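You operate a simulated robot arm through the tools that you are given. There is no shell and no other tool. Be economical: measure what you need, move in short steps, check, and stop when the job is done.

You run a simulated two-armed robot. Do the job below in one go: nothing can be reset, and whatever is moved stays where it is left.

## Task
Pick up the white filter that says "medium" from the top of the steel bench with one hand, pass it to the other hand and put it on the top of the roller table.

Only the result counts: the job must be done as asked and must still hold three seconds after the hand-in. Knocking over, shifting, dropping, spilling or breaking anything else fails it.

## Robot
Two 6-joint arms with two-finger grippers on one trunk, on a base that drives. Base frame: it is fixed to the floor where the robot stands at the start and does not move with it; the origin is under the middle of the robot, x ahead of it, y to its left, z up; the surface under the hand at the start is at about z = 0.88. Lengths are in m, angles in rad, forces in N, time in s.
The left shoulder is at the start at [0.07, 0.176, 1.215], the right one opposite. With the tool pointing down near the work surface each hand reaches from about 0.46 to 0.8 m from the robot's upright axis, wherever it stands, measured 20 degrees to its own side. Places, roughly: top of the roller table [0.6, -4.6, 0.8]. Payload 2.45 kg a hand.
Tool frame (each hand has its own): the origin (TCP) lies between the finger pads and is the grasp point; the fingertips stand 0.026 m ahead of it; z points along the fingers, y is the line along which they close. Largest opening 0.096 m; the body of the gripper starts 0.069 m behind the TCP.
Orientation is that of the tool frame in the base frame, as [roll, pitch, yaw] about the fixed x, y, z axes, in that order (R = Rz(yaw) Ry(pitch) Rx(roll)). With the fingers straight down and closing along the base's y, the tool's x points along the base's -x, its y along +y and its z along -z.

## Interface
- The arms move only by the tool send_rows. It takes "left_steps", "right_steps" or both (then of equal length, played together; a hand with none holds still); each is a list of rows, each a list of 7 numbers: the shift along the tool's x, y, z in m, then the turn, a rotation vector about the tool's x, y, z in rad, then the opening, from 0 (shut) to 1 (fully open). In form: [[dx, dy, dz, rx, ry, rz, grip], ...]. A call has 1 to 20 rows; each row is the pose to reach, as a shift and turn from the pose commanded when the call began, along the tool's axes at that moment. A row lasts 0.2 s, in which the tool goes at most 0.05 m and 0.15 rad; a call with a longer step from one row to the next is refused whole, and so is a gripper value outside its range. A pose out of reach is approached as far as the arm can. The call stops where the force on the tool passes 40 N (or 10 N more than at its start, if that is more) or the arm is blocked; 0.2 s more then pass. Each finger halts on what it meets, pressing with about 28 N; the grip force reading is that of the motor and also rises with nothing between the fingers. The clock runs only during rows and for 0.2 s after the last one: add rows that repeat a pose to give the fingers time. The reply holds the time, the measured pose of the TCP, the force on the tool along the base axes, the opening and the grip force, in the units named above and with some noise, with the torque about the TCP (base axes, N m) and any sound that the robot's microphone picked up.
- Cameras (640 x 400 px; columns grow to the right, rows downward): "scene" is now at [0.1331, 0.0027, 1.5127]; the picture's right is [-0.15, -0.99, 0.00], its down [-0.73, 0.11, -0.67] and it looks along [0.67, -0.10, -0.74] (base axes); focal length 280 px, centre (320, 200). "left" rides on the left gripper at [0.082, -0.003, -0.098] in its tool frame; the picture's right is [0.04, 1.00, 0.00], its down [-0.73, 0.03, -0.68] and it looks along [-0.68, 0.03, 0.73] (tool axes); focal length 256 px, centre (320, 200). "right" rides on the right gripper at [0.082, 0.003, -0.098] in its tool frame; the picture's right is [-0.04, 1.00, 0.00], its down [-0.73, -0.03, -0.68] and it looks along [-0.68, -0.03, 0.73] (tool axes); focal length 256 px, centre (320, 200). There is no depth. A picture from a camera that has moved, and an enlarged one, comes with that camera's place and axes in the base frame and with its lens. The place of the scene camera against the robot may be out by one fixed shift of up to 0.025 m in any direction.
- snapshot(camera): a new picture of that camera. No time passes.
- raise_lower(by): slides the trunk up (or, below 0, down) by that many m; the arms and the scene camera ride with it, the base frame stays. It gives what a move gives, with no picture.
- steer(legs): drives the robot by 1 to 6 legs, each [ahead, left, turn to the left] in m, m and rad, along the robot's own axes; the way and the turn of a leg run together, so that a leg with both is an arc; at most 1.5 m and 3.142 rad a leg. The arms and the cameras ride along, it lands a little off, and it stops where it bumps. It gives what a move gives.
- head_to(pan, tilt): turns the head with the scene camera to pan (to the left, within 1.501 rad either way) and tilt (down, from -0.506 to 1.204), counted from straight ahead of the robot. It gives what a move gives.
- zoom(camera, box): a new picture of the part [left, top, right, bottom] of that camera's present view, enlarged. No time passes.
- close_job(): hands the job in; it is judged then, once.

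Work in short steps. Places have to be worked out from the pictures, the camera data and where the tool is seen: move nearer, look again, correct. Check each grasp and each placing, and mend what went wrong. You have 120 turns and 108 pictures in all, those below and enlarged ones among them. Open the grippers and draw the arms clear of the work before you hand the job in, unless the task says otherwise; then end with one line.

The tools are called after "Emit:" by a JSON object that holds its "fn" and its "kwargs". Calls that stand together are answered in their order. send_rows: Moves the arms, as the interface text tells. Its arguments: {"type":"object","properties":{"left_steps":{"type":"array"},"right_steps":{"type":"array"}},"required":[]} The other tools are called the same way: raise_lower (by) slides the trunk up or down; steer (legs) drives the base; head_to (pan, tilt) turns the head that bears the scene camera; snapshot (camera) takes a picture; zoom (camera, box) takes an enlarged picture of a part of a camera's view; close_job () hands the job in.

At the start:

```text
clock: 0.0
left_ee_pos: [0.606, 0.1606, 1.1999]
left_tool_rot: [3.14, -0.001, -3.141]
left_wrist_force: [0.0, 0.7, 0.1]
left_ft_torque: [0.04, -0.02, -0.01]
left_width: 0.0963
left_finger_force: 0.1
right_ee_pos: [0.5785, -0.2853, 1.1789]
right_tool_rot: [3.141, 0.001, 3.141]
right_wrist_force: [-0.1, 0.4, 0.2]
right_ft_torque: [-0.06, 0.0, 0.02]
right_width: 0.0961
right_finger_force: 0.0
trunk travel left (down, up): [-0.7, 0.14]
robot x, y, heading: [0.0008, 0.0002, 0.0]
head pan, tilt: [-0.152, 0.831]
```

scene: 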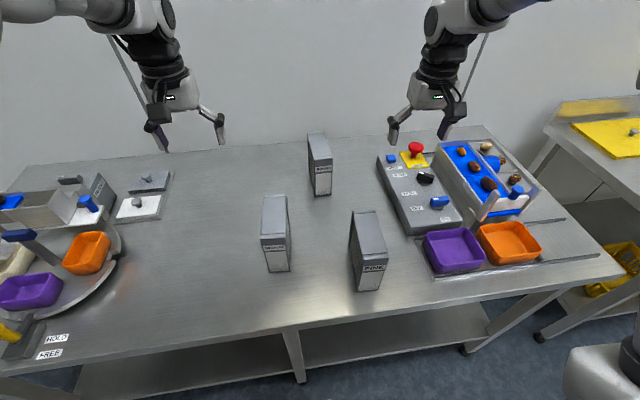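
right: 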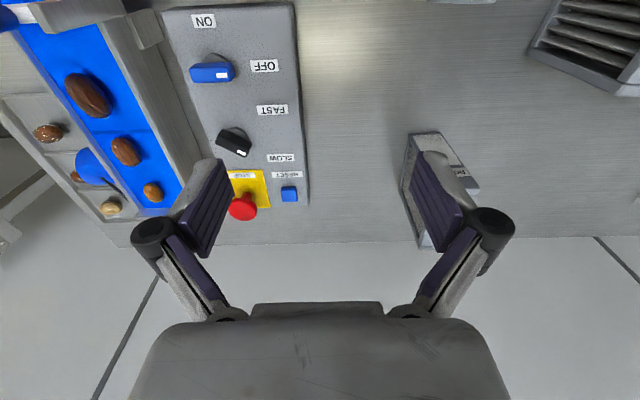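
left: 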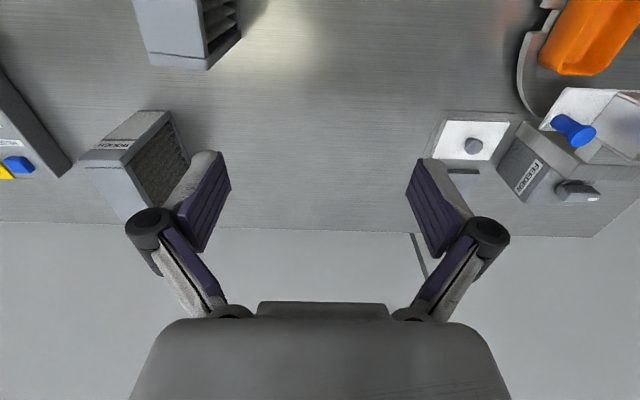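

The three standing boxes carry labels I can't read yet, so I zoom in on them.

Emit:
{"fn": "zoom", "kwargs": {"camera": "scene", "box": [240, 120, 400, 300]}}

Emit:
{"fn": "zoom", "kwargs": {"camera": "scene", "box": [0, 150, 200, 370]}}

```text
2.22 times, centred on (320, 210) of scene
camera zoom: at [0.1331, 0.0027, 1.5127], right [-0.15, -0.99, 0.0], down [-0.73, 0.11, -0.67], along [0.67, -0.1, -0.74], focal length 623 px, centre (320, 178)
```

zoom: 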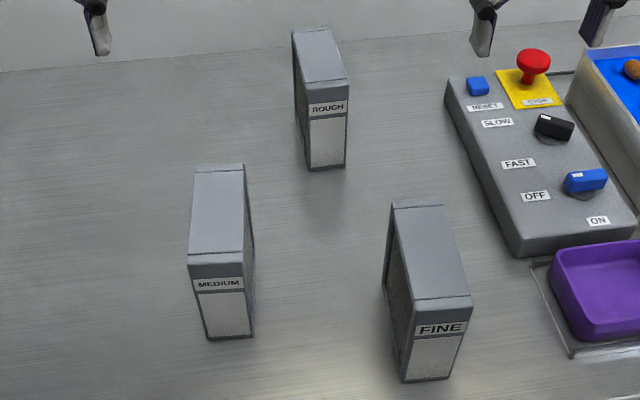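

```text
1.82 times, centred on (100, 260) of scene
camera zoom: at [0.1331, 0.0027, 1.5127], right [-0.15, -0.99, 0.0], down [-0.73, 0.11, -0.67], along [0.67, -0.1, -0.74], focal length 510 px, centre (720, 91)
```

zoom: 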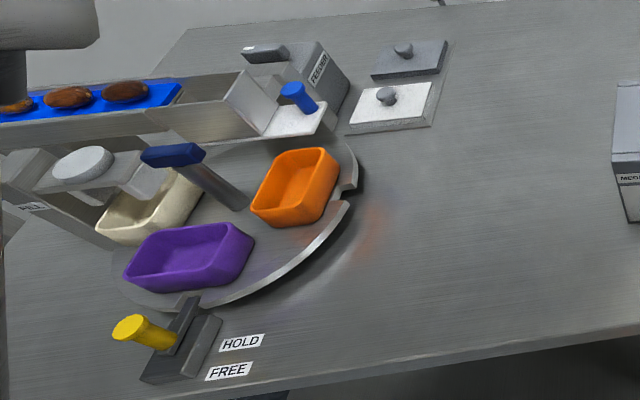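

The bench filter labelled MEDIUM is the left-front one, about 0.05 wide (y), 0.12 deep (x), 0.147 tall, centred near (0.543, 0.043), with its top near z = 1.027. I bring the left hand above it at z 1.13 and look.

Emit:
{"fn": "send_rows", "kwargs": {"left_steps": [[0.016, -0.03, 0.0, 0, 0, 0, 1], [0.032, -0.06, 0.02, 0, 0, 0, 1], [0.048, -0.09, 0.04, 0, 0, 0, 1], [0.063, -0.1176, 0.07, 0, 0, 0, 1], [0.063, -0.1176, 0.07, 0, 0, 0, 1]]}}

Emit:
{"fn": "snapshot", "kwargs": {"camera": "left"}}

Emit:
{"fn": "snapshot", "kwargs": {"camera": "scene"}}

```text
clock: 1.4
left_ee_pos: [0.5752, 0.1033, 1.1586]
left_tool_rot: [-3.059, 0.012, -3.088]
left_wrist_force: [0.7, 0.8, -0.5]
left_ft_torque: [0.0, 0.02, 0.03]
left_width: 0.0959
left_finger_force: 0.1
left hand out of reach, approached as far as the arm can: row 3, 4, 5
right_ee_pos: [0.5782, -0.2848, 1.1783]
right_tool_rot: [3.141, -0.001, -3.141]
right_wrist_force: [-0.4, 0.0, 0.8]
right_ft_torque: [-0.02, 0.0, 0.01]
right_width: 0.096
right_finger_force: 0.1
trunk travel left (down, up): [-0.7, 0.14]
robot x, y, heading: [0.0018, -0.0, 0.001]
head pan, tilt: [-0.152, 0.831]
stopped in row 5 (left hand): the arm was blocked; the commanded pose is now the measured one
```

```text
102 pictures are left
camera left: at [0.4943, 0.1039, 1.2549], right [-0.09, 0.99, -0.08], down [0.72, 0.12, 0.68], along [0.69, 0.0, -0.73], focal length 256 px, centre (320, 200)
```

left: 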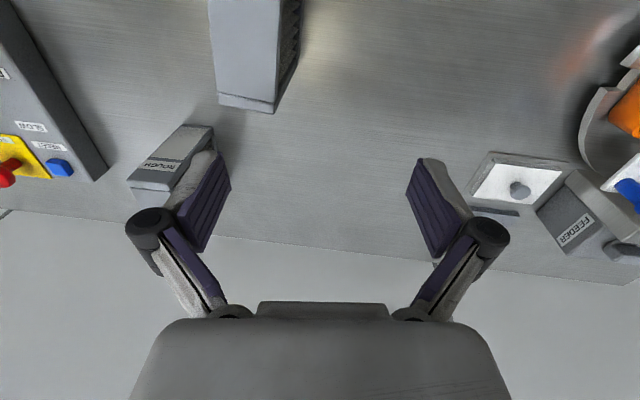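

```text
101 pictures are left
camera scene: at [0.1331, 0.0036, 1.5127], right [-0.15, -0.99, 0.0], down [-0.73, 0.11, -0.67], along [0.67, -0.1, -0.74], focal length 280 px, centre (320, 200)
```

scene: 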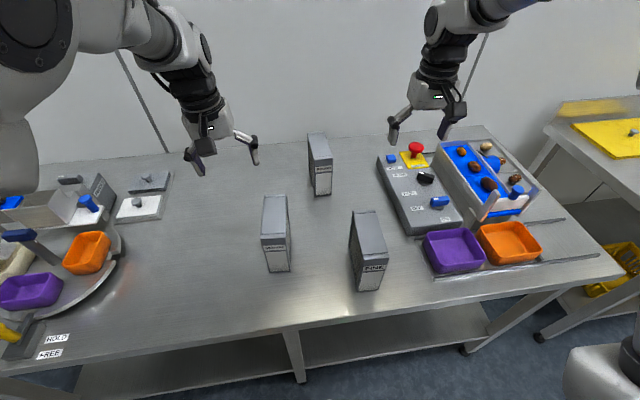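

The arm is near its inner limit there, so I move the base back 0.06 and right 0.17 to put the filter about 20° to the left.

Emit:
{"fn": "steer", "kwargs": {"legs": [[-0.06, 0, 0], [0, -0.17, 0]]}}

```text
clock: 3.4
left_ee_pos: [0.5174, -0.0672, 1.1571]
left_tool_rot: [-3.06, 0.013, -3.09]
left_wrist_force: [0.4, -0.4, -0.3]
left_ft_torque: [-0.05, 0.02, 0.03]
left_width: 0.0959
left_finger_force: 0.1
right_ee_pos: [0.519, -0.4537, 1.1791]
right_tool_rot: [-3.139, 0.0, -3.141]
right_wrist_force: [0.0, 0.5, -0.5]
right_ft_torque: [-0.02, 0.02, 0.0]
right_width: 0.096
right_finger_force: 0.1
trunk travel left (down, up): [-0.7, 0.14]
robot x, y, heading: [-0.0585, -0.1711, -0.001]
head pan, tilt: [-0.152, 0.831]
```

I bring the left hand over the filter again, straighten the tool and match the filter's slight yaw (about -0.047).

Emit:
{"fn": "send_rows", "kwargs": {"left_steps": [[-0.01, 0.037, 0.007, -0.03, 0.004, 0.03, 1], [-0.02, 0.074, 0.014, -0.06, 0.008, 0.07, 1], [-0.0313, 0.1106, 0.0214, -0.08, 0.012, 0.1, 1], [-0.0313, 0.1106, 0.0214, -0.08, 0.012, 0.1, 1]]}}

Emit:
{"fn": "snapshot", "kwargs": {"camera": "left"}}

Emit:
{"fn": "snapshot", "kwargs": {"camera": "scene"}}

```text
clock: 4.4
left_ee_pos: [0.5417, 0.0418, 1.1287]
left_tool_rot: [-3.141, 0.004, 3.095]
left_wrist_force: [0.6, -1.1, -0.1]
left_ft_torque: [-0.02, -0.02, 0.02]
left_width: 0.096
left_finger_force: 0.1
right_ee_pos: [0.5179, -0.4561, 1.1791]
right_tool_rot: [3.141, -0.001, -3.141]
right_wrist_force: [0.4, -0.2, -0.5]
right_ft_torque: [0.0, -0.02, 0.01]
right_width: 0.0959
right_finger_force: 0.0
trunk travel left (down, up): [-0.7, 0.14]
robot x, y, heading: [-0.0618, -0.1699, 0.001]
head pan, tilt: [-0.152, 0.831]
```

```text
100 pictures are left
camera left: at [0.4613, 0.0434, 1.2259], right [0.01, 1.0, 0.0], down [0.73, -0.01, 0.68], along [0.68, -0.01, -0.73], focal length 256 px, centre (320, 200)
```

left: 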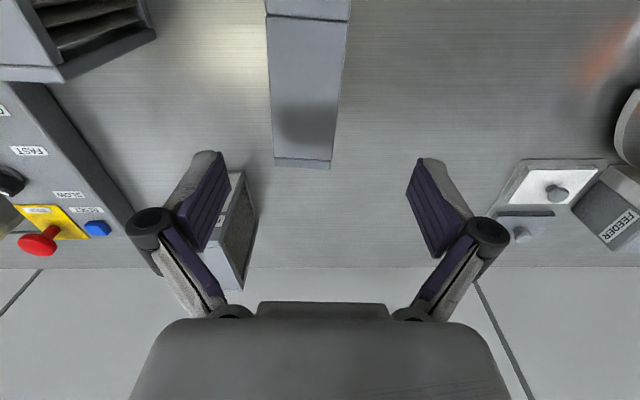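

```text
99 pictures are left
camera scene: at [0.0726, -0.168, 1.5127], right [-0.15, -0.99, 0.0], down [-0.73, 0.11, -0.67], along [0.67, -0.1, -0.74], focal length 280 px, centre (320, 200)
```

scene: 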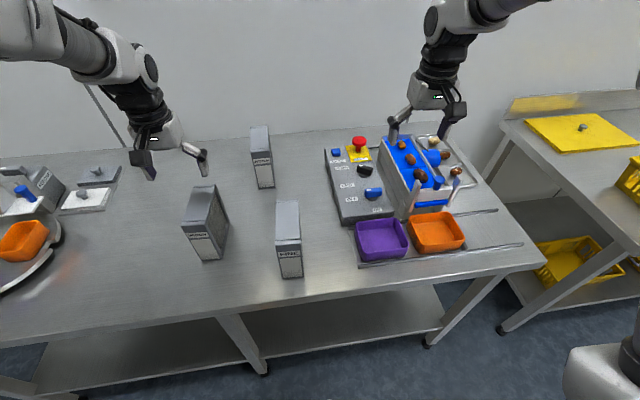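

The wrist view puts the filter at about y = 0.030 with x centre near 0.543, so the scene camera is about 0.012 off. I correct sideways, go down to z ≈ 0.997 and look before closing.

Emit:
{"fn": "send_rows", "kwargs": {"left_steps": [[0, -0.012, 0.01, 0, 0, 0.02, 1], [0, -0.012, 0.04, 0, 0, 0.02, 1], [0, -0.012, 0.07, 0, 0, 0.02, 1], [0, -0.012, 0.1, 0, 0, 0.02, 1], [0, -0.012, 0.132, 0, 0, 0.02, 1], [0, -0.012, 0.132, 0, 0, 0.02, 1]]}}

Emit:
{"fn": "snapshot", "kwargs": {"camera": "left"}}

Emit:
{"fn": "zoom", "kwargs": {"camera": "scene", "box": [100, 80, 300, 280]}}

```text
clock: 5.8
left_ee_pos: [0.5411, 0.0285, 0.9962]
left_tool_rot: [3.14, 0.004, 3.074]
left_wrist_force: [-0.2, -0.6, -0.8]
left_ft_torque: [-0.02, -0.01, 0.02]
left_width: 0.0959
left_finger_force: 0.1
right_ee_pos: [0.5181, -0.456, 1.1788]
right_tool_rot: [-3.141, 0.0, -3.14]
right_wrist_force: [0.1, -0.2, -0.1]
right_ft_torque: [0.01, -0.02, 0.0]
right_width: 0.0959
right_finger_force: 0.0
trunk travel left (down, up): [-0.7, 0.14]
robot x, y, heading: [-0.0606, -0.1717, 0.005]
head pan, tilt: [-0.152, 0.831]
```

```text
98 pictures are left
camera left: at [0.4602, 0.0316, 1.0934], right [0.03, 1.0, 0.0], down [0.73, -0.02, 0.68], along [0.68, -0.02, -0.73], focal length 256 px, centre (320, 200)
```

left: 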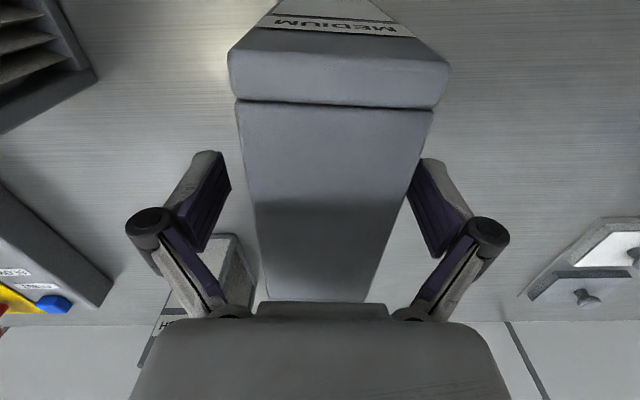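

```text
2.00 times, centred on (200, 180) of scene
camera zoom: at [0.0725, -0.168, 1.5128], right [-0.15, -0.99, 0.0], down [-0.73, 0.11, -0.67], along [0.67, -0.1, -0.74], focal length 560 px, centre (560, 240)
```

zoom: 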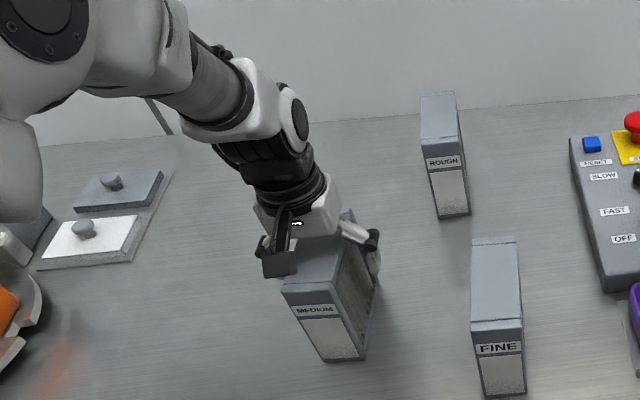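

The filter is between the fingers, about 3 mm off-centre. I shift that much and close.

Emit:
{"fn": "send_rows", "kwargs": {"left_steps": [[0.002, 0.003, 0, 0, 0, 0, 0.8], [0.002, 0.003, 0, 0, 0, 0, 0.5], [0.002, 0.003, 0, 0, 0, 0, 0.3], [0.002, 0.003, 0, 0, 0, 0, 0.2], [0.002, 0.003, 0, 0, 0, 0, 0.2]]}}

```text
clock: 7.0
left_ee_pos: [0.5399, 0.0314, 0.9956]
left_tool_rot: [-3.14, 0.005, 3.073]
left_wrist_force: [-0.1, -0.5, 0.4]
left_ft_torque: [-0.07, -0.1, -0.04]
left_width: 0.0536
left_finger_force: 28.2
right_ee_pos: [0.5187, -0.4547, 1.1807]
right_tool_rot: [-3.141, 0.0, -3.14]
right_wrist_force: [0.3, -0.6, -0.1]
right_ft_torque: [0.02, 0.01, -0.02]
right_width: 0.0961
right_finger_force: 0.0
trunk travel left (down, up): [-0.7, 0.14]
robot x, y, heading: [-0.0632, -0.1739, -0.002]
head pan, tilt: [-0.152, 0.831]
```

The fingers hold at 0.0536 with 28 N. I close fully in command and lift 0.2 m straight up.

Emit:
{"fn": "send_rows", "kwargs": {"left_steps": [[0, 0, -0.01, 0, 0, 0, 0.1], [0, 0, -0.03, 0, 0, 0, 0.1], [0, 0, -0.06, 0, 0, 0, 0.1], [0, 0, -0.1, 0, 0, 0, 0.1], [0, 0, -0.14, 0, 0, 0, 0.1], [0, 0, -0.17, 0, 0, 0, 0.1], [0, 0, -0.2, 0, 0, 0, 0.1], [0, 0, -0.2, 0, 0, 0, 0.1]]}}

Emit:
{"fn": "snapshot", "kwargs": {"camera": "scene"}}

```text
clock: 8.8
left_ee_pos: [0.54, 0.0322, 1.1961]
left_tool_rot: [3.141, 0.006, 3.072]
left_wrist_force: [-0.1, 0.2, -1.6]
left_ft_torque: [0.0, -0.01, -0.02]
left_width: 0.0535
left_finger_force: 28.0
right_ee_pos: [0.5196, -0.4556, 1.1783]
right_tool_rot: [3.14, 0.0, 3.141]
right_wrist_force: [1.3, -0.5, -0.7]
right_ft_torque: [-0.01, -0.03, 0.03]
right_width: 0.0959
right_finger_force: 0.1
trunk travel left (down, up): [-0.7, 0.14]
robot x, y, heading: [-0.0593, -0.1713, 0.0]
head pan, tilt: [-0.152, 0.831]
```

```text
96 pictures are left
camera scene: at [0.0737, -0.1677, 1.5126], right [-0.15, -0.99, 0.0], down [-0.73, 0.11, -0.67], along [0.67, -0.1, -0.74], focal length 280 px, centre (320, 200)
```

scene: 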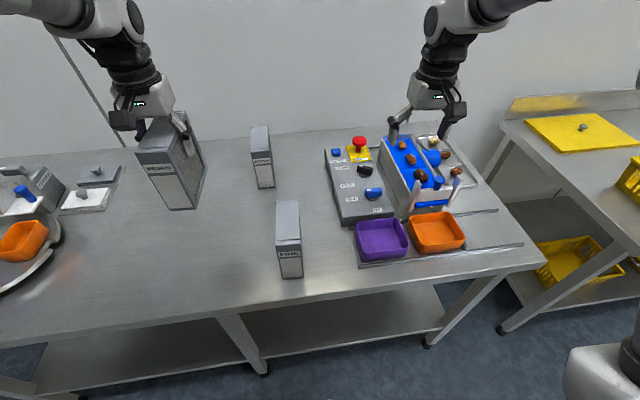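

It's held and light. Before the handover I look right to plan the way to the roller table.

Emit:
{"fn": "head_to", "kwargs": {"pan": -1.2, "tilt": 0.3}}

Emit:
{"fn": "snapshot", "kwargs": {"camera": "scene"}}

Emit:
{"fn": "head_to", "kwargs": {"pan": 1.4, "tilt": 0.4}}

Emit:
{"fn": "snapshot", "kwargs": {"camera": "scene"}}

```text
clock: 10.1
left_ee_pos: [0.5383, 0.0321, 1.196]
left_tool_rot: [-3.141, 0.003, 3.074]
left_wrist_force: [0.6, 0.1, -2.1]
left_ft_torque: [0.05, 0.02, 0.0]
left_width: 0.0536
left_finger_force: 28.0
right_ee_pos: [0.5178, -0.4559, 1.1791]
right_tool_rot: [3.141, -0.001, 3.14]
right_wrist_force: [0.7, 0.1, 0.8]
right_ft_torque: [0.0, 0.0, 0.03]
right_width: 0.0958
right_finger_force: 0.0
trunk travel left (down, up): [-0.7, 0.14]
robot x, y, heading: [-0.0565, -0.1653, 0.0]
head pan, tilt: [-1.201, 0.3]
```

```text
95 pictures are left
camera scene: at [0.0292, -0.2428, 1.5596], right [-0.93, -0.36, 0.0], down [-0.11, 0.28, -0.96], along [0.35, -0.89, -0.3], focal length 280 px, centre (320, 200)
```

scene: 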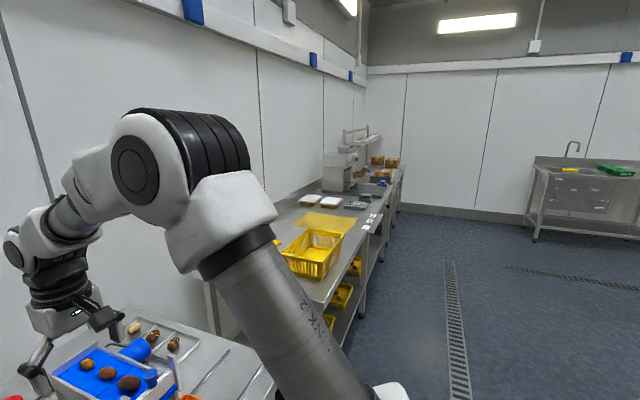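

```text
clock: 12.5
left_ee_pos: [0.5382, 0.033, 1.1959]
left_tool_rot: [3.14, 0.004, 3.072]
left_wrist_force: [0.8, -0.2, -2.4]
left_ft_torque: [0.01, 0.0, -0.01]
left_width: 0.0531
left_finger_force: 27.9
right_ee_pos: [0.5188, -0.456, 1.1787]
right_tool_rot: [3.141, -0.001, 3.14]
right_wrist_force: [-0.4, -0.9, 0.1]
right_ft_torque: [0.01, 0.02, -0.03]
right_width: 0.0959
right_finger_force: 0.1
trunk travel left (down, up): [-0.7, 0.14]
robot x, y, heading: [-0.0585, -0.1679, 0.001]
head pan, tilt: [1.4, 0.4]
```

```text
94 pictures are left
camera scene: at [0.011, -0.0645, 1.5504], right [0.99, -0.17, 0.0], down [-0.07, -0.38, -0.92], along [0.16, 0.91, -0.39], focal length 280 px, centre (320, 200)
```

scene: 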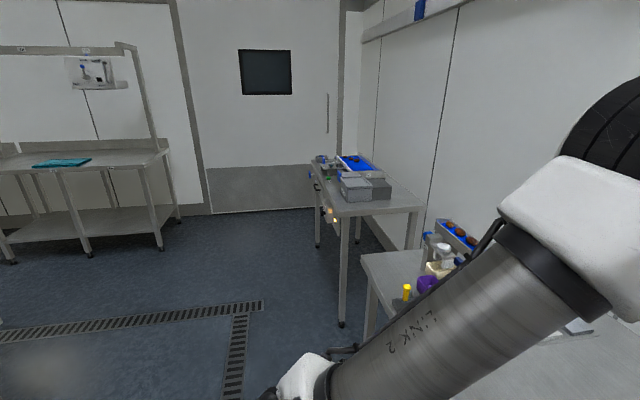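

The floor behind is open. I back up 0.6 m to do the handover clear of the bench.

Emit:
{"fn": "steer", "kwargs": {"legs": [[-0.6, 0, 0]]}}

Emit:
{"fn": "head_to", "kwargs": {"pan": 0, "tilt": 0.6}}

Emit:
{"fn": "snapshot", "kwargs": {"camera": "scene"}}

```text
clock: 15.9
left_ee_pos: [-0.064, 0.0326, 1.196]
left_tool_rot: [-3.141, 0.004, 3.076]
left_wrist_force: [-0.2, 0.3, -1.0]
left_ft_torque: [-0.02, 0.01, -0.01]
left_width: 0.0535
left_finger_force: 28.0
right_ee_pos: [-0.084, -0.4545, 1.1781]
right_tool_rot: [-3.14, 0.0, -3.14]
right_wrist_force: [0.5, 0.0, -0.5]
right_ft_torque: [0.01, 0.02, -0.01]
right_width: 0.0961
right_finger_force: 0.0
trunk travel left (down, up): [-0.7, 0.14]
robot x, y, heading: [-0.6652, -0.1747, -0.0]
head pan, tilt: [1.4, 0.4]
```

```text
clock: 17.4
left_ee_pos: [-0.0648, 0.033, 1.1958]
left_tool_rot: [-3.141, 0.005, 3.075]
left_wrist_force: [0.4, -0.8, -0.7]
left_ft_torque: [0.0, 0.0, 0.03]
left_width: 0.0536
left_finger_force: 28.2
right_ee_pos: [-0.0851, -0.4553, 1.1798]
right_tool_rot: [3.141, 0.0, -3.14]
right_wrist_force: [-0.6, 0.3, 0.7]
right_ft_torque: [-0.02, 0.04, 0.01]
right_width: 0.0961
right_finger_force: 0.1
trunk travel left (down, up): [-0.7, 0.14]
robot x, y, heading: [-0.6646, -0.1718, 0.002]
head pan, tilt: [0.0, 0.6]
```

```text
93 pictures are left
camera scene: at [-0.5201, -0.1559, 1.5321], right [0.0, -1.0, 0.0], down [-0.57, 0.0, -0.82], along [0.82, 0.0, -0.57], focal length 280 px, centre (320, 200)
```

scene: 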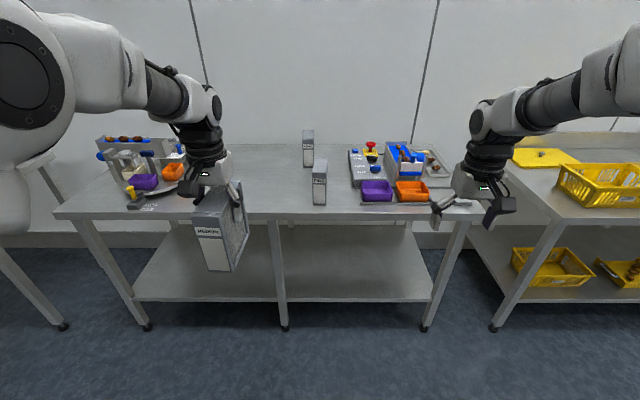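

Both hands are clear over the floor. I turn the left tool about its axis by +1.504 and the right by -1.571, so both hands close along x with their cameras outward.

Emit:
{"fn": "send_rows", "kwargs": {"left_steps": [[0, 0, 0, 0, 0, 0.137, 0.1], [0, 0, 0, 0, 0, 0.273, 0.1], [0, 0, 0, 0, 0, 0.41, 0.1], [0, 0, 0, 0, 0, 0.547, 0.1], [0, 0, 0, 0, 0, 0.684, 0.1], [0, 0, 0, 0, 0, 0.82, 0.1], [0, 0, 0, 0, 0, 0.957, 0.1], [0, 0, 0, 0, 0, 1.094, 0.1], [0, 0, 0, 0, 0, 1.23, 0.1], [0, 0, 0, 0, 0, 1.367, 0.1], [0, 0, 0, 0, 0, 1.504, 0.1], [0, 0, 0, 0, 0, 1.504, 0.1]], "right_steps": [[0, 0, 0, 0, 0, -0.143, 1], [0, 0, 0, 0, 0, -0.286, 1], [0, 0, 0, 0, 0, -0.428, 1], [0, 0, 0, 0, 0, -0.571, 1], [0, 0, 0, 0, 0, -0.714, 1], [0, 0, 0, 0, 0, -0.857, 1], [0, 0, 0, 0, 0, -1.0, 1], [0, 0, 0, 0, 0, -1.142, 1], [0, 0, 0, 0, 0, -1.285, 1], [0, 0, 0, 0, 0, -1.428, 1], [0, 0, 0, 0, 0, -1.571, 1], [0, 0, 0, 0, 0, -1.571, 1]]}}

```text
clock: 20.0
left_ee_pos: [-0.0652, 0.0329, 1.1973]
left_tool_rot: [3.137, 0.0, 1.569]
left_wrist_force: [0.1, 0.5, -1.5]
left_ft_torque: [0.04, 0.0, 0.01]
left_width: 0.0535
left_finger_force: 27.5
right_ee_pos: [-0.0854, -0.4555, 1.1797]
right_tool_rot: [-3.14, 0.0, -1.567]
right_wrist_force: [-0.2, 0.4, 0.3]
right_ft_torque: [0.01, 0.03, 0.02]
right_width: 0.0962
right_finger_force: 0.0
trunk travel left (down, up): [-0.7, 0.14]
robot x, y, heading: [-0.6623, -0.1698, 0.004]
head pan, tilt: [0.0, 0.6]
```

Both turned fully. Now I tilt both tools inward by 0.785 about their own y axes.

Emit:
{"fn": "send_rows", "kwargs": {"left_steps": [[0, 0, 0, 0, -0.131, 0, 0.1], [0, 0, 0, 0, -0.262, 0, 0.1], [0, 0, 0, 0, -0.393, 0, 0.1], [0, 0, 0, 0, -0.523, 0, 0.1], [0, 0, 0, 0, -0.654, 0, 0.1], [0, 0, 0, 0, -0.785, 0, 0.1], [0, 0, 0, 0, -0.785, 0, 0.1]], "right_steps": [[0, 0, 0, 0, -0.131, 0, 1], [0, 0, 0, 0, -0.262, 0, 1], [0, 0, 0, 0, -0.393, 0, 1], [0, 0, 0, 0, -0.523, 0, 1], [0, 0, 0, 0, -0.654, 0, 1], [0, 0, 0, 0, -0.785, 0, 1], [0, 0, 0, 0, -0.785, 0, 1]]}}

Emit:
{"fn": "snapshot", "kwargs": {"camera": "scene"}}

```text
clock: 21.6
left_ee_pos: [-0.0651, 0.0327, 1.1959]
left_tool_rot: [3.132, 0.786, 1.567]
left_wrist_force: [0.0, -0.5, -1.8]
left_ft_torque: [0.1, -0.02, -0.04]
left_width: 0.0533
left_finger_force: 27.5
right_ee_pos: [-0.0846, -0.4549, 1.1791]
right_tool_rot: [-3.139, 0.787, -1.569]
right_wrist_force: [-0.5, 0.8, -0.2]
right_ft_torque: [0.02, 0.0, 0.0]
right_width: 0.096
right_finger_force: 0.1
trunk travel left (down, up): [-0.7, 0.14]
robot x, y, heading: [-0.665, -0.1712, -0.003]
head pan, tilt: [0.0, 0.6]
```

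```text
92 pictures are left
camera scene: at [-0.5207, -0.156, 1.5322], right [0.0, -1.0, 0.0], down [-0.56, 0.0, -0.83], along [0.83, 0.0, -0.56], focal length 280 px, centre (320, 200)
```

scene: 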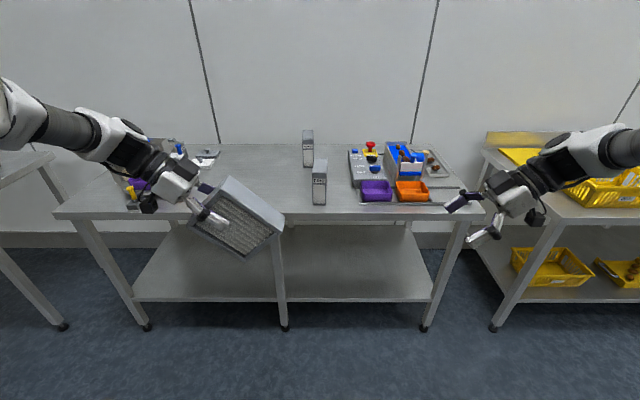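

Good V posture. I move the left hand 0.175 right towards the middle, and bring the right hand to a pre-grasp 0.12 back from the filter's upper-right edge.

Emit:
{"fn": "send_rows", "kwargs": {"left_steps": [[-0.025, 0, 0.025, 0, 0, 0, 0.1], [-0.05, 0, 0.05, 0, 0, 0, 0.1], [-0.075, 0, 0.075, 0, 0, 0, 0.1], [-0.1, 0, 0.1, 0, 0, 0, 0.1], [-0.124, 0, 0.124, 0, 0, 0, 0.1], [-0.124, 0, 0.124, 0, 0, 0, 0.1], [-0.124, 0, 0.124, 0, 0, 0, 0.1]], "right_steps": [[-0.036, 0, 0, 0, 0, 0, 1], [-0.072, 0, 0, 0, 0, 0, 1], [-0.108, -0.01, 0.01, 0, 0, 0, 1], [-0.144, -0.02, 0.03, 0, 0, 0, 1], [-0.178, -0.02, 0.045, 0, 0, 0, 1], [-0.178, -0.02, 0.062, 0, 0, 0, 1], [-0.178, -0.02, 0.062, 0, 0, 0, 1]]}}

Emit:
{"fn": "snapshot", "kwargs": {"camera": "scene"}}

Emit:
{"fn": "snapshot", "kwargs": {"camera": "right"}}

```text
clock: 23.2
left_ee_pos: [-0.0634, -0.1435, 1.1964]
left_tool_rot: [3.136, 0.787, 1.567]
left_wrist_force: [0.1, 0.5, -2.1]
left_ft_torque: [0.08, -0.01, 0.0]
left_width: 0.0536
left_finger_force: 28.2
right_ee_pos: [-0.066, -0.2847, 1.2604]
right_tool_rot: [3.141, 0.786, -1.569]
right_wrist_force: [0.4, -0.4, -1.0]
right_ft_torque: [0.0, -0.03, -0.02]
right_width: 0.0958
right_finger_force: 0.0
trunk travel left (down, up): [-0.7, 0.14]
robot x, y, heading: [-0.6629, -0.1706, 0.003]
head pan, tilt: [0.0, 0.6]
```

```text
91 pictures are left
camera scene: at [-0.5199, -0.1562, 1.5321], right [0.0, -1.0, 0.0], down [-0.57, 0.0, -0.82], along [0.82, 0.0, -0.57], focal length 280 px, centre (320, 200)
```

scene: 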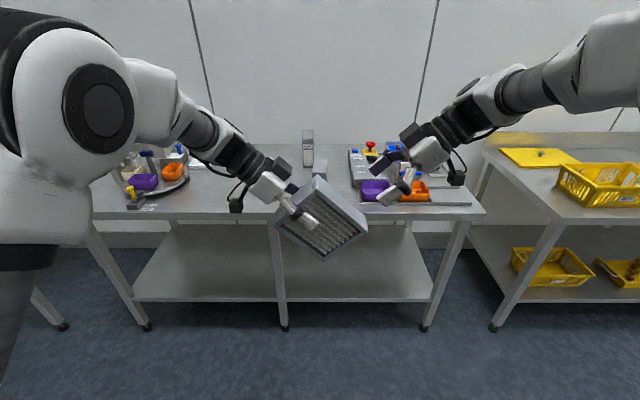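

```text
90 pictures are left
camera right: at [-0.0684, -0.4106, 1.272], right [-1.0, 0.03, 0.03], down [0.03, 0.04, 1.0], along [0.03, 1.0, -0.04], focal length 256 px, centre (320, 200)
```

right: 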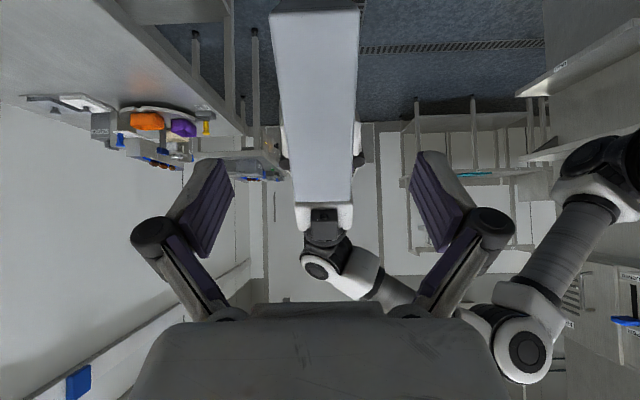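

The filter's edge is centred between the right fingers. I advance 0.08 along the right tool axis and check.

Emit:
{"fn": "send_rows", "kwargs": {"right_steps": [[0, 0, 0.03, 0, 0, 0, 1], [0, 0, 0.06, 0, 0, 0, 1], [0, 0, 0.08, 0, 0, 0, 1], [0, 0, 0.08, 0, 0, 0, 1]]}}

Emit:
{"fn": "snapshot", "kwargs": {"camera": "right"}}

Emit:
{"fn": "zoom", "kwargs": {"camera": "scene", "box": [220, 110, 460, 270]}}

```text
clock: 24.2
left_ee_pos: [-0.0644, -0.1436, 1.1958]
left_tool_rot: [3.135, 0.785, 1.566]
left_wrist_force: [1.1, 0.2, -2.1]
left_ft_torque: [0.04, -0.01, 0.0]
left_width: 0.0532
left_finger_force: 27.8
right_ee_pos: [-0.066, -0.2269, 1.203]
right_tool_rot: [-3.141, 0.787, -1.568]
right_wrist_force: [-0.2, -0.4, -0.3]
right_ft_torque: [-0.01, 0.04, -0.01]
right_width: 0.096
right_finger_force: 0.0
trunk travel left (down, up): [-0.7, 0.14]
robot x, y, heading: [-0.6649, -0.1718, -0.0]
head pan, tilt: [0.0, 0.6]
```

```text
89 pictures are left
camera right: at [-0.0687, -0.354, 1.2154], right [-1.0, 0.03, 0.03], down [0.03, 0.04, 1.0], along [0.03, 1.0, -0.04], focal length 256 px, centre (320, 200)
```

right: 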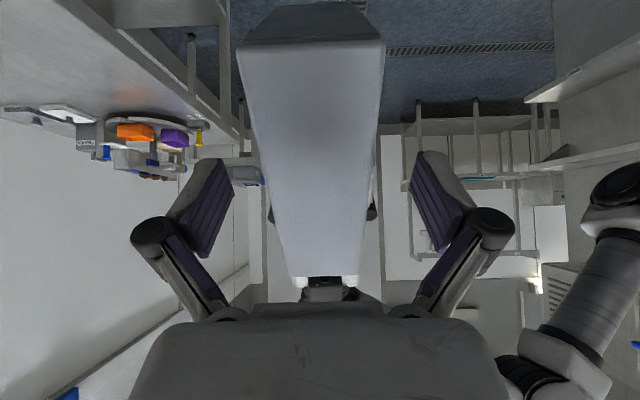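

```text
2.50 times, centred on (340, 190) of scene
camera zoom: at [-0.5201, -0.1561, 1.5321], right [0.0, -1.0, 0.0], down [-0.57, 0.0, -0.82], along [0.82, 0.0, -0.57], focal length 700 px, centre (270, 225)
```

zoom: 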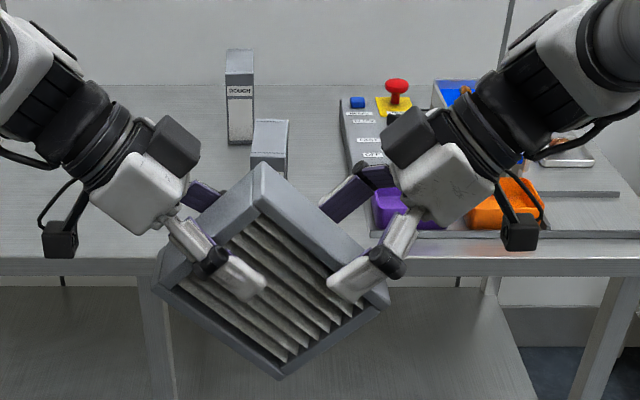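

Well aligned. I advance the last 0.04 and close the right fingers.

Emit:
{"fn": "send_rows", "kwargs": {"right_steps": [[0, 0, 0.02, 0, 0, 0, 1], [0, 0, 0.038, 0, 0, 0, 1], [0, 0, 0.038, 0, 0, 0, 0.8], [0, 0, 0.038, 0, 0, 0, 0.6], [0, 0, 0.038, 0, 0, 0, 0.4], [0, 0, 0.038, 0, 0, 0, 0.2], [0, 0, 0.038, 0, 0, 0, 0.1], [0, 0, 0.038, 0, 0, 0, 0.1]]}}

Emit:
{"fn": "zoom", "kwargs": {"camera": "scene", "box": [220, 110, 460, 270]}}

```text
clock: 26.0
left_ee_pos: [-0.0643, -0.1427, 1.1966]
left_tool_rot: [3.137, 0.785, 1.568]
left_wrist_force: [-6.9, 3.4, -0.2]
left_ft_torque: [0.25, 0.19, -0.21]
left_width: 0.0533
left_finger_force: 28.3
right_ee_pos: [-0.0634, -0.2022, 1.1774]
right_tool_rot: [-3.141, 0.787, -1.57]
right_wrist_force: [6.6, -2.7, 0.3]
right_ft_torque: [-0.06, -0.11, -0.18]
right_width: 0.0535
right_finger_force: 27.8
trunk travel left (down, up): [-0.7, 0.14]
robot x, y, heading: [-0.6663, -0.1678, 0.001]
head pan, tilt: [0.0, 0.6]
```

```text
2.50 times, centred on (340, 190) of scene
camera zoom: at [-0.5201, -0.156, 1.5321], right [0.0, -1.0, 0.0], down [-0.57, 0.0, -0.82], along [0.82, 0.0, -0.57], focal length 700 px, centre (270, 225)
```

zoom: 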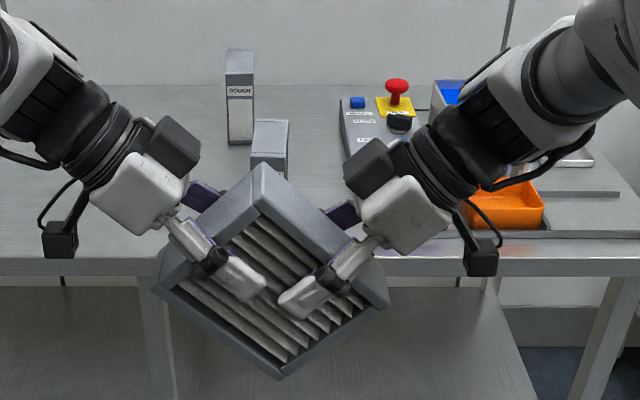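

The right hand grips at 0.0535, 28 N. I open the left hand and then withdraw it along its own axis.

Emit:
{"fn": "send_rows", "kwargs": {"left_steps": [[0, 0, 0, 0, 0, 0, 0.4], [0, 0, 0, 0, 0, 0, 0.7], [0, 0, 0, 0, 0, 0, 1], [0, 0, 0, 0, 0, 0, 1], [0, 0, -0.03, 0, 0, 0, 1], [0, 0, -0.07, 0, 0, 0, 1], [0, 0, -0.11, 0, 0, 0, 1], [0, 0, -0.15, 0, 0, 0, 1], [0, 0, -0.15, 0, 0, 0, 1]]}}

Emit:
{"fn": "snapshot", "kwargs": {"camera": "scene"}}

```text
clock: 28.0
left_ee_pos: [-0.0651, -0.0372, 1.3013]
left_tool_rot: [3.135, 0.784, 1.568]
left_wrist_force: [0.7, 1.0, -0.2]
left_ft_torque: [0.02, 0.01, -0.04]
left_width: 0.0956
left_finger_force: 0.0
right_ee_pos: [-0.0643, -0.2024, 1.1777]
right_tool_rot: [3.141, 0.785, -1.569]
right_wrist_force: [0.1, -0.4, 0.9]
right_ft_torque: [-0.07, 0.0, -0.03]
right_width: 0.0535
right_finger_force: 28.1
trunk travel left (down, up): [-0.7, 0.14]
robot x, y, heading: [-0.6644, -0.1718, 0.004]
head pan, tilt: [0.0, 0.6]
```

```text
86 pictures are left
camera scene: at [-0.5198, -0.1567, 1.5321], right [0.0, -1.0, 0.0], down [-0.57, 0.0, -0.82], along [0.82, 0.0, -0.57], focal length 280 px, centre (320, 200)
```

scene: 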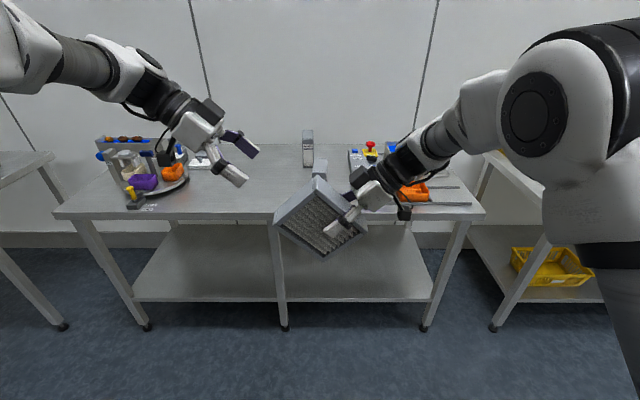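

The handover worked. I move the right hand outward and back to pointing down, while the left draws outward too.

Emit:
{"fn": "send_rows", "kwargs": {"left_steps": [[0.02, 0, -0.02, 0, 0.13, 0, 1], [0.04, 0, -0.04, 0, 0.26, 0, 1], [0.065, 0, -0.065, 0, 0.39, 0, 1], [0.09, 0, -0.09, 0, 0.52, 0, 1], [0.12, 0, -0.12, 0, 0.65, 0, 1], [0.141, 0, -0.141, 0, 0.785, 0, 1], [0.141, 0, -0.141, 0, 0.785, 0, 1], [0.141, 0, -0.141, 0, 0.785, 0, 1]], "right_steps": [[0.025, 0, -0.025, 0, 0.05, 0, 0.1], [0.05, 0, -0.05, 0, 0.15, 0, 0.1], [0.075, 0, -0.075, 0, 0.28, 0, 0.1], [0.1, 0, -0.1, 0, 0.41, 0, 0.1], [0.13, 0, -0.13, 0, 0.54, 0, 0.1], [0.16, 0, -0.16, 0, 0.67, 0, 0.1], [0.177, 0, -0.177, 0, 0.785, 0, 0.1], [0.177, 0, -0.177, 0, 0.785, 0, 0.1]]}}

Emit:
{"fn": "head_to", "kwargs": {"pan": -1.4, "tilt": 0.15}}

Emit:
{"fn": "snapshot", "kwargs": {"camera": "scene"}}

```text
clock: 29.8
left_ee_pos: [-0.0661, 0.164, 1.3009]
left_tool_rot: [3.137, 0.0, 1.571]
left_wrist_force: [0.3, -0.3, 0.1]
left_ft_torque: [0.03, -0.03, -0.01]
left_width: 0.096
left_finger_force: 0.0
right_ee_pos: [-0.0648, -0.4521, 1.1789]
right_tool_rot: [3.141, -0.002, -1.569]
right_wrist_force: [-0.3, 0.2, 0.1]
right_ft_torque: [-0.03, 0.0, -0.01]
right_width: 0.0535
right_finger_force: 28.1
trunk travel left (down, up): [-0.7, 0.14]
robot x, y, heading: [-0.6636, -0.1708, 0.005]
head pan, tilt: [0.0, 0.6]
```

```text
clock: 31.3
left_ee_pos: [-0.0665, 0.1626, 1.3018]
left_tool_rot: [3.137, -0.001, 1.571]
left_wrist_force: [-0.4, 0.7, 0.1]
left_ft_torque: [0.0, 0.01, 0.03]
left_width: 0.0961
left_finger_force: 0.0
right_ee_pos: [-0.0652, -0.4529, 1.1788]
right_tool_rot: [-3.141, 0.0, -1.568]
right_wrist_force: [0.1, 0.1, -0.6]
right_ft_torque: [0.0, 0.01, -0.02]
right_width: 0.0537
right_finger_force: 28.3
trunk travel left (down, up): [-0.7, 0.14]
robot x, y, heading: [-0.6643, -0.1736, 0.0]
head pan, tilt: [-1.4, 0.15]
```

```text
85 pictures are left
camera scene: at [-0.5926, -0.2476, 1.5736], right [-0.99, -0.17, 0.0], down [-0.03, 0.15, -0.99], along [0.17, -0.97, -0.15], focal length 280 px, centre (320, 200)
```

scene: 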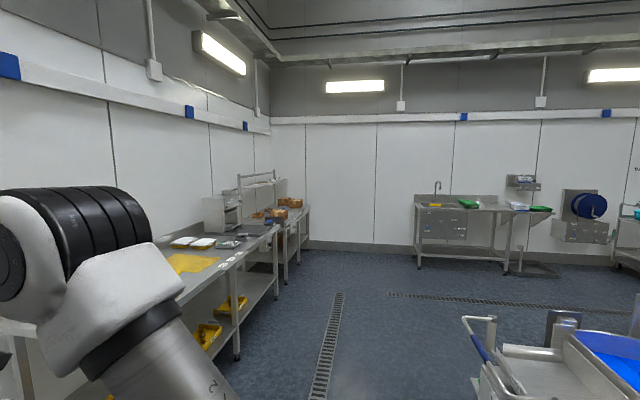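

Tables line the wall on the left and a trolley stands to the right-rear. I go 0.15 ahead to clear the trolley, then strafe right 1.3 m and look again.

Emit:
{"fn": "steer", "kwargs": {"legs": [[0.15, 0, 0], [0, -1.3, 0]]}}

Emit:
{"fn": "snapshot", "kwargs": {"camera": "scene"}}

```text
clock: 38.9
left_ee_pos: [0.0846, -1.1379, 1.3011]
left_tool_rot: [3.137, 0.0, 1.572]
left_wrist_force: [0.0, -0.5, 0.1]
left_ft_torque: [0.0, 0.02, -0.01]
left_width: 0.0961
left_finger_force: 0.0
right_ee_pos: [0.0876, -1.7542, 1.178]
right_tool_rot: [3.141, 0.002, -1.567]
right_wrist_force: [0.4, 0.1, 1.2]
right_ft_torque: [-0.04, 0.0, 0.0]
right_width: 0.0533
right_finger_force: 27.6
trunk travel left (down, up): [-0.7, 0.14]
robot x, y, heading: [-0.513, -1.4732, -0.001]
head pan, tilt: [-1.4, 0.15]
```

```text
84 pictures are left
camera scene: at [-0.4408, -1.5492, 1.5736], right [-0.98, -0.17, 0.0], down [-0.03, 0.15, -0.99], along [0.17, -0.97, -0.15], focal length 280 px, centre (320, 200)
```

scene: 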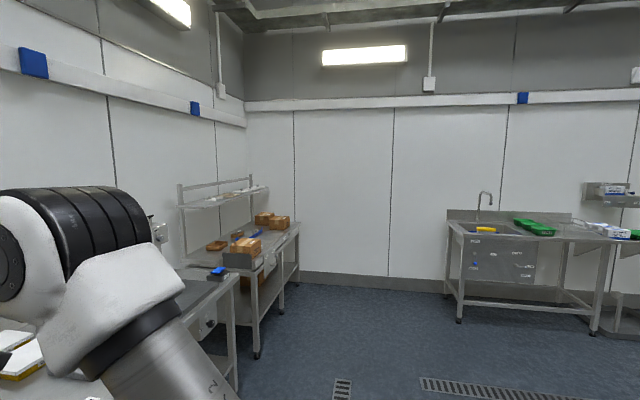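

The way is clear, so I strafe another 1.4 m and 1.0 m, then look ahead.

Emit:
{"fn": "steer", "kwargs": {"legs": [[0, -1.4, 0], [0, -1.0, 0]]}}

Emit:
{"fn": "head_to", "kwargs": {"pan": -0.5, "tilt": 0.5}}

Emit:
{"fn": "snapshot", "kwargs": {"camera": "scene"}}

```text
clock: 50.6
left_ee_pos: [0.1085, -3.5248, 1.3015]
left_tool_rot: [3.136, 0.002, 1.588]
left_wrist_force: [-1.6, 0.1, -0.4]
left_ft_torque: [-0.02, -0.02, -0.01]
left_width: 0.096
left_finger_force: 0.0
right_ee_pos: [0.1217, -4.1401, 1.1784]
right_tool_rot: [-3.14, -0.001, -1.551]
right_wrist_force: [-0.6, 0.2, 0.0]
right_ft_torque: [-0.06, 0.0, 0.0]
right_width: 0.0535
right_finger_force: 27.6
trunk travel left (down, up): [-0.7, 0.14]
robot x, y, heading: [-0.4811, -3.8673, 0.023]
head pan, tilt: [-1.4, 0.15]
```

```text
clock: 51.8
left_ee_pos: [0.1096, -3.5259, 1.3017]
left_tool_rot: [3.136, -0.001, 1.589]
left_wrist_force: [-0.2, -1.1, -0.8]
left_ft_torque: [0.01, -0.03, -0.01]
left_width: 0.096
left_finger_force: 0.0
right_ee_pos: [0.1212, -4.14, 1.1791]
right_tool_rot: [-3.142, -0.002, -1.551]
right_wrist_force: [0.9, -0.2, -1.0]
right_ft_torque: [-0.03, -0.03, 0.01]
right_width: 0.0535
right_finger_force: 27.8
trunk travel left (down, up): [-0.7, 0.14]
robot x, y, heading: [-0.4852, -3.8705, 0.021]
head pan, tilt: [-0.499, 0.499]
```

```text
83 pictures are left
camera scene: at [-0.3463, -3.8958, 1.5412], right [-0.46, -0.89, 0.0], down [-0.42, 0.22, -0.88], along [0.78, -0.41, -0.48], focal length 280 px, centre (320, 200)
```

scene: 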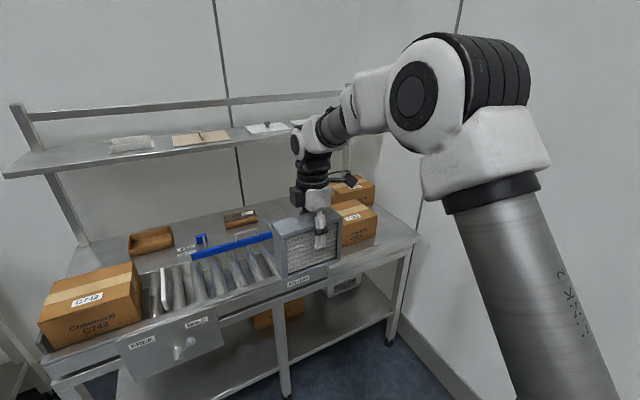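

The roller table is ahead, with rollers, boxes and a shelf at the back. I look from straighter angles for a free spot.

Emit:
{"fn": "zoom", "kwargs": {"camera": "scene", "box": [30, 160, 420, 400]}}

Emit:
{"fn": "snapshot", "kwargs": {"camera": "right"}}

```text
1.64 times, centred on (225, 280) of scene
camera zoom: at [-0.3463, -3.8958, 1.5412], right [-0.46, -0.89, 0.0], down [-0.42, 0.22, -0.88], along [0.78, -0.41, -0.48], focal length 460 px, centre (476, 69)
```

zoom: 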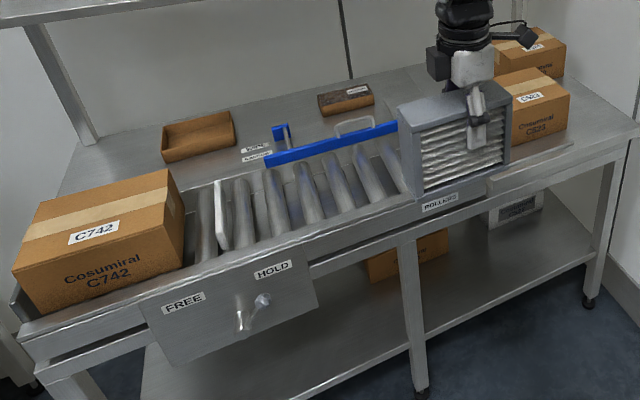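

```text
81 pictures are left
camera right: at [0.1198, -4.2207, 1.2757], right [-1.0, 0.02, 0.0], down [0.02, 0.73, 0.68], along [0.01, 0.68, -0.73], focal length 256 px, centre (320, 200)
```

right: 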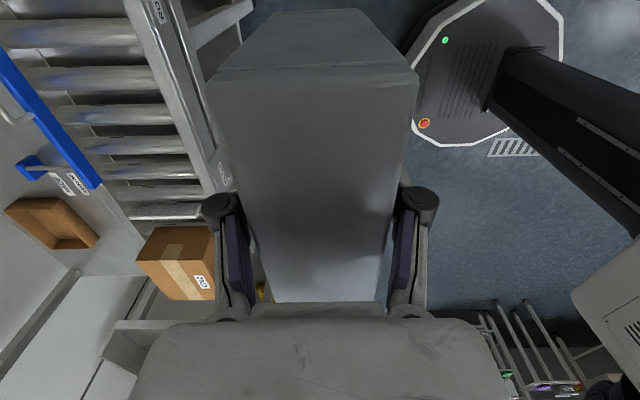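

I need a better view of the deck, so I strafe 0.3 m further right (the wall is near y ≈ -4.9) and look under the arms.

Emit:
{"fn": "steer", "kwargs": {"legs": [[0, -0.3, -0.02]]}}

Emit:
{"fn": "head_to", "kwargs": {"pan": -0.1, "tilt": 0.5}}

Emit:
{"fn": "snapshot", "kwargs": {"camera": "scene"}}

```text
clock: 53.9
left_ee_pos: [0.1196, -3.8377, 1.2997]
left_tool_rot: [3.137, 0.002, 1.565]
left_wrist_force: [0.3, 0.3, 0.1]
left_ft_torque: [-0.04, 0.01, -0.01]
left_width: 0.0959
left_finger_force: 0.1
right_ee_pos: [0.1179, -4.454, 1.1785]
right_tool_rot: [-3.141, -0.002, -1.575]
right_wrist_force: [1.3, 0.6, 0.1]
right_ft_torque: [-0.06, -0.03, -0.03]
right_width: 0.0533
right_finger_force: 28.0
trunk travel left (down, up): [-0.7, 0.14]
robot x, y, heading: [-0.4834, -4.1712, -0.002]
head pan, tilt: [-0.499, 0.499]
```

```text
clock: 54.7
left_ee_pos: [0.1193, -3.8405, 1.3021]
left_tool_rot: [3.135, 0.0, 1.566]
left_wrist_force: [0.1, -0.1, -0.9]
left_ft_torque: [-0.01, -0.01, 0.0]
left_width: 0.0962
left_finger_force: 0.1
right_ee_pos: [0.1177, -4.4562, 1.1792]
right_tool_rot: [3.141, -0.001, -1.574]
right_wrist_force: [0.6, 0.1, 0.5]
right_ft_torque: [-0.02, 0.04, 0.01]
right_width: 0.0534
right_finger_force: 27.5
trunk travel left (down, up): [-0.7, 0.14]
robot x, y, heading: [-0.4768, -4.1716, -0.001]
head pan, tilt: [-0.099, 0.499]
```

```text
80 pictures are left
camera scene: at [-0.3343, -4.1662, 1.5412], right [-0.1, -0.99, 0.0], down [-0.48, 0.05, -0.88], along [0.87, -0.09, -0.48], focal length 280 px, centre (320, 200)
```

scene: 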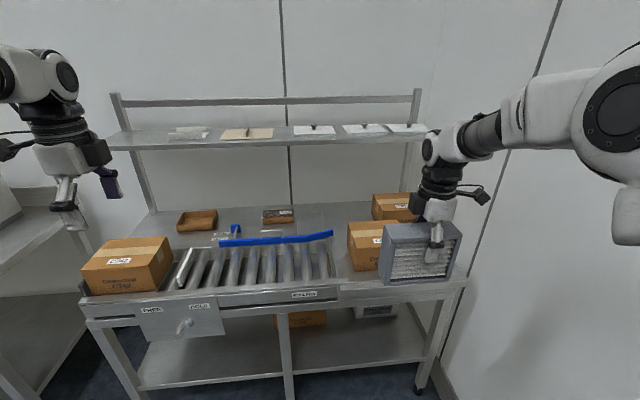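

Emit:
{"fn": "zoom", "kwargs": {"camera": "scene", "box": [70, 180, 480, 340]}}

```text
1.56 times, centred on (275, 260) of scene
camera zoom: at [-0.3343, -4.1662, 1.5412], right [-0.1, -0.99, 0.0], down [-0.48, 0.05, -0.88], along [0.87, -0.09, -0.48], focal length 437 px, centre (390, 106)
```

zoom: 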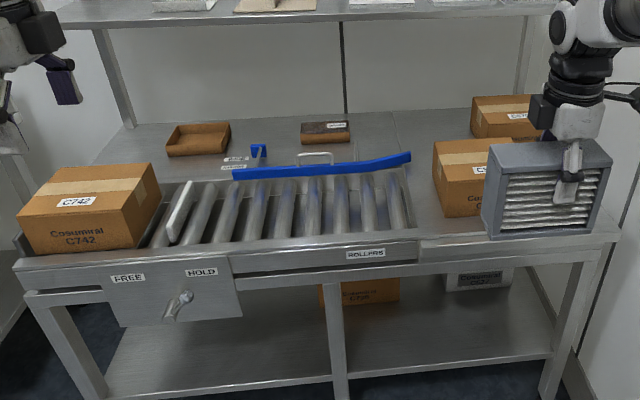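

Free deck appears to be on the right end of the table (right of the C526 carton, near the stated [0.6, -4.6]). I turn the right tool back so its camera faces forward and the filter stands thin along y, then look.

Emit:
{"fn": "send_rows", "kwargs": {"right_steps": [[0, 0, 0, 0, 0, 0.143, 0.1], [0, 0, 0, 0, 0, 0.286, 0.1], [0, 0, 0, 0, 0, 0.428, 0.1], [0, 0, 0, 0, 0, 0.571, 0.1], [0, 0, 0, 0, 0, 0.714, 0.1], [0, 0, 0, 0, 0, 0.857, 0.1], [0, 0, 0, 0, 0, 1.0, 0.1], [0, 0, 0, 0, 0, 1.142, 0.1], [0, 0, 0, 0, 0, 1.285, 0.1], [0, 0, 0, 0, 0, 1.428, 0.1], [0, 0, 0, 0, 0, 1.571, 0.1], [0, 0, 0, 0, 0, 1.571, 0.1]]}}

Emit:
{"fn": "snapshot", "kwargs": {"camera": "scene"}}

Emit:
{"fn": "snapshot", "kwargs": {"camera": "right"}}

```text
clock: 57.3
left_ee_pos: [0.1182, -3.8394, 1.3021]
left_tool_rot: [3.135, 0.001, 1.564]
left_wrist_force: [0.0, 0.4, 0.0]
left_ft_torque: [0.0, 0.01, -0.03]
left_width: 0.096
left_finger_force: 0.0
right_ee_pos: [0.117, -4.4552, 1.1785]
right_tool_rot: [-3.141, 0.0, 3.137]
right_wrist_force: [-0.2, -0.2, -0.1]
right_ft_torque: [-0.04, 0.07, 0.01]
right_width: 0.0536
right_finger_force: 28.1
trunk travel left (down, up): [-0.7, 0.14]
robot x, y, heading: [-0.4762, -4.174, 0.001]
head pan, tilt: [-0.099, 0.499]
```

```text
78 pictures are left
camera scene: at [-0.3343, -4.1656, 1.5412], right [-0.1, -0.99, 0.0], down [-0.48, 0.05, -0.88], along [0.87, -0.09, -0.48], focal length 280 px, centre (320, 200)
```

scene: 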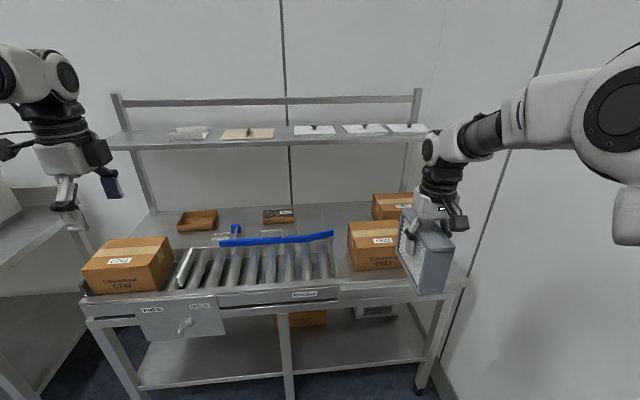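

```text
77 pictures are left
camera right: at [0.0358, -4.4504, 1.2755], right [0.04, 1.0, 0.0], down [0.73, -0.03, 0.68], along [0.68, -0.03, -0.73], focal length 256 px, centre (320, 200)
```

right: 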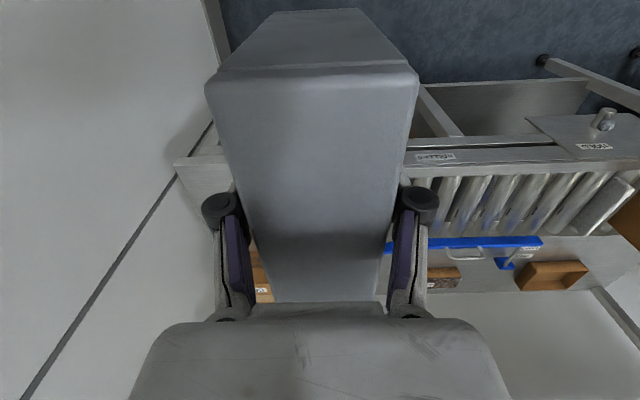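

The filter hides the right end of the deck. I raise the right hand 0.16 and look at that area.

Emit:
{"fn": "send_rows", "kwargs": {"right_steps": [[0, 0, -0.04, 0, 0, 0, 0.1], [0, 0, -0.08, 0, 0, 0, 0.1], [0, 0, -0.12, 0, 0, 0, 0.1], [0, 0, -0.16, 0, 0, 0, 0.1], [0, 0, -0.16, 0, 0, 0, 0.1]]}}

Emit:
{"fn": "zoom", "kwargs": {"camera": "scene", "box": [300, 120, 500, 320]}}

```text
clock: 58.5
left_ee_pos: [0.1178, -3.8392, 1.3024]
left_tool_rot: [3.138, 0.001, 1.567]
left_wrist_force: [0.2, 0.5, -0.5]
left_ft_torque: [-0.01, 0.0, 0.04]
left_width: 0.096
left_finger_force: 0.0
right_ee_pos: [0.1183, -4.4555, 1.3389]
right_tool_rot: [-3.14, -0.001, 3.139]
right_wrist_force: [-0.6, 0.7, -2.1]
right_ft_torque: [-0.01, 0.02, 0.03]
right_width: 0.0538
right_finger_force: 27.7
trunk travel left (down, up): [-0.7, 0.14]
robot x, y, heading: [-0.4835, -4.1709, -0.008]
head pan, tilt: [-0.099, 0.499]
```

```text
2.00 times, centred on (400, 220) of scene
camera zoom: at [-0.334, -4.1658, 1.5412], right [-0.1, -0.99, 0.0], down [-0.48, 0.05, -0.88], along [0.87, -0.09, -0.48], focal length 560 px, centre (160, 160)
```

zoom: 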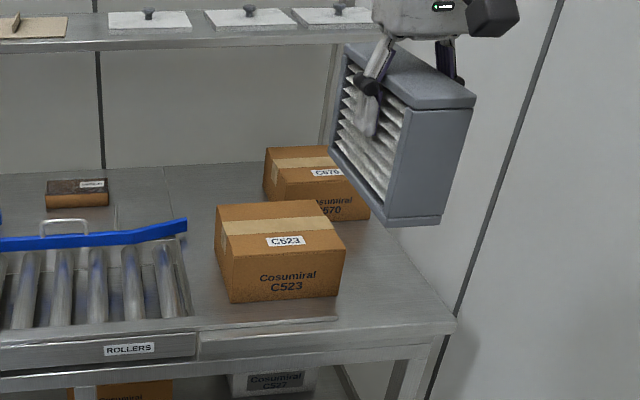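

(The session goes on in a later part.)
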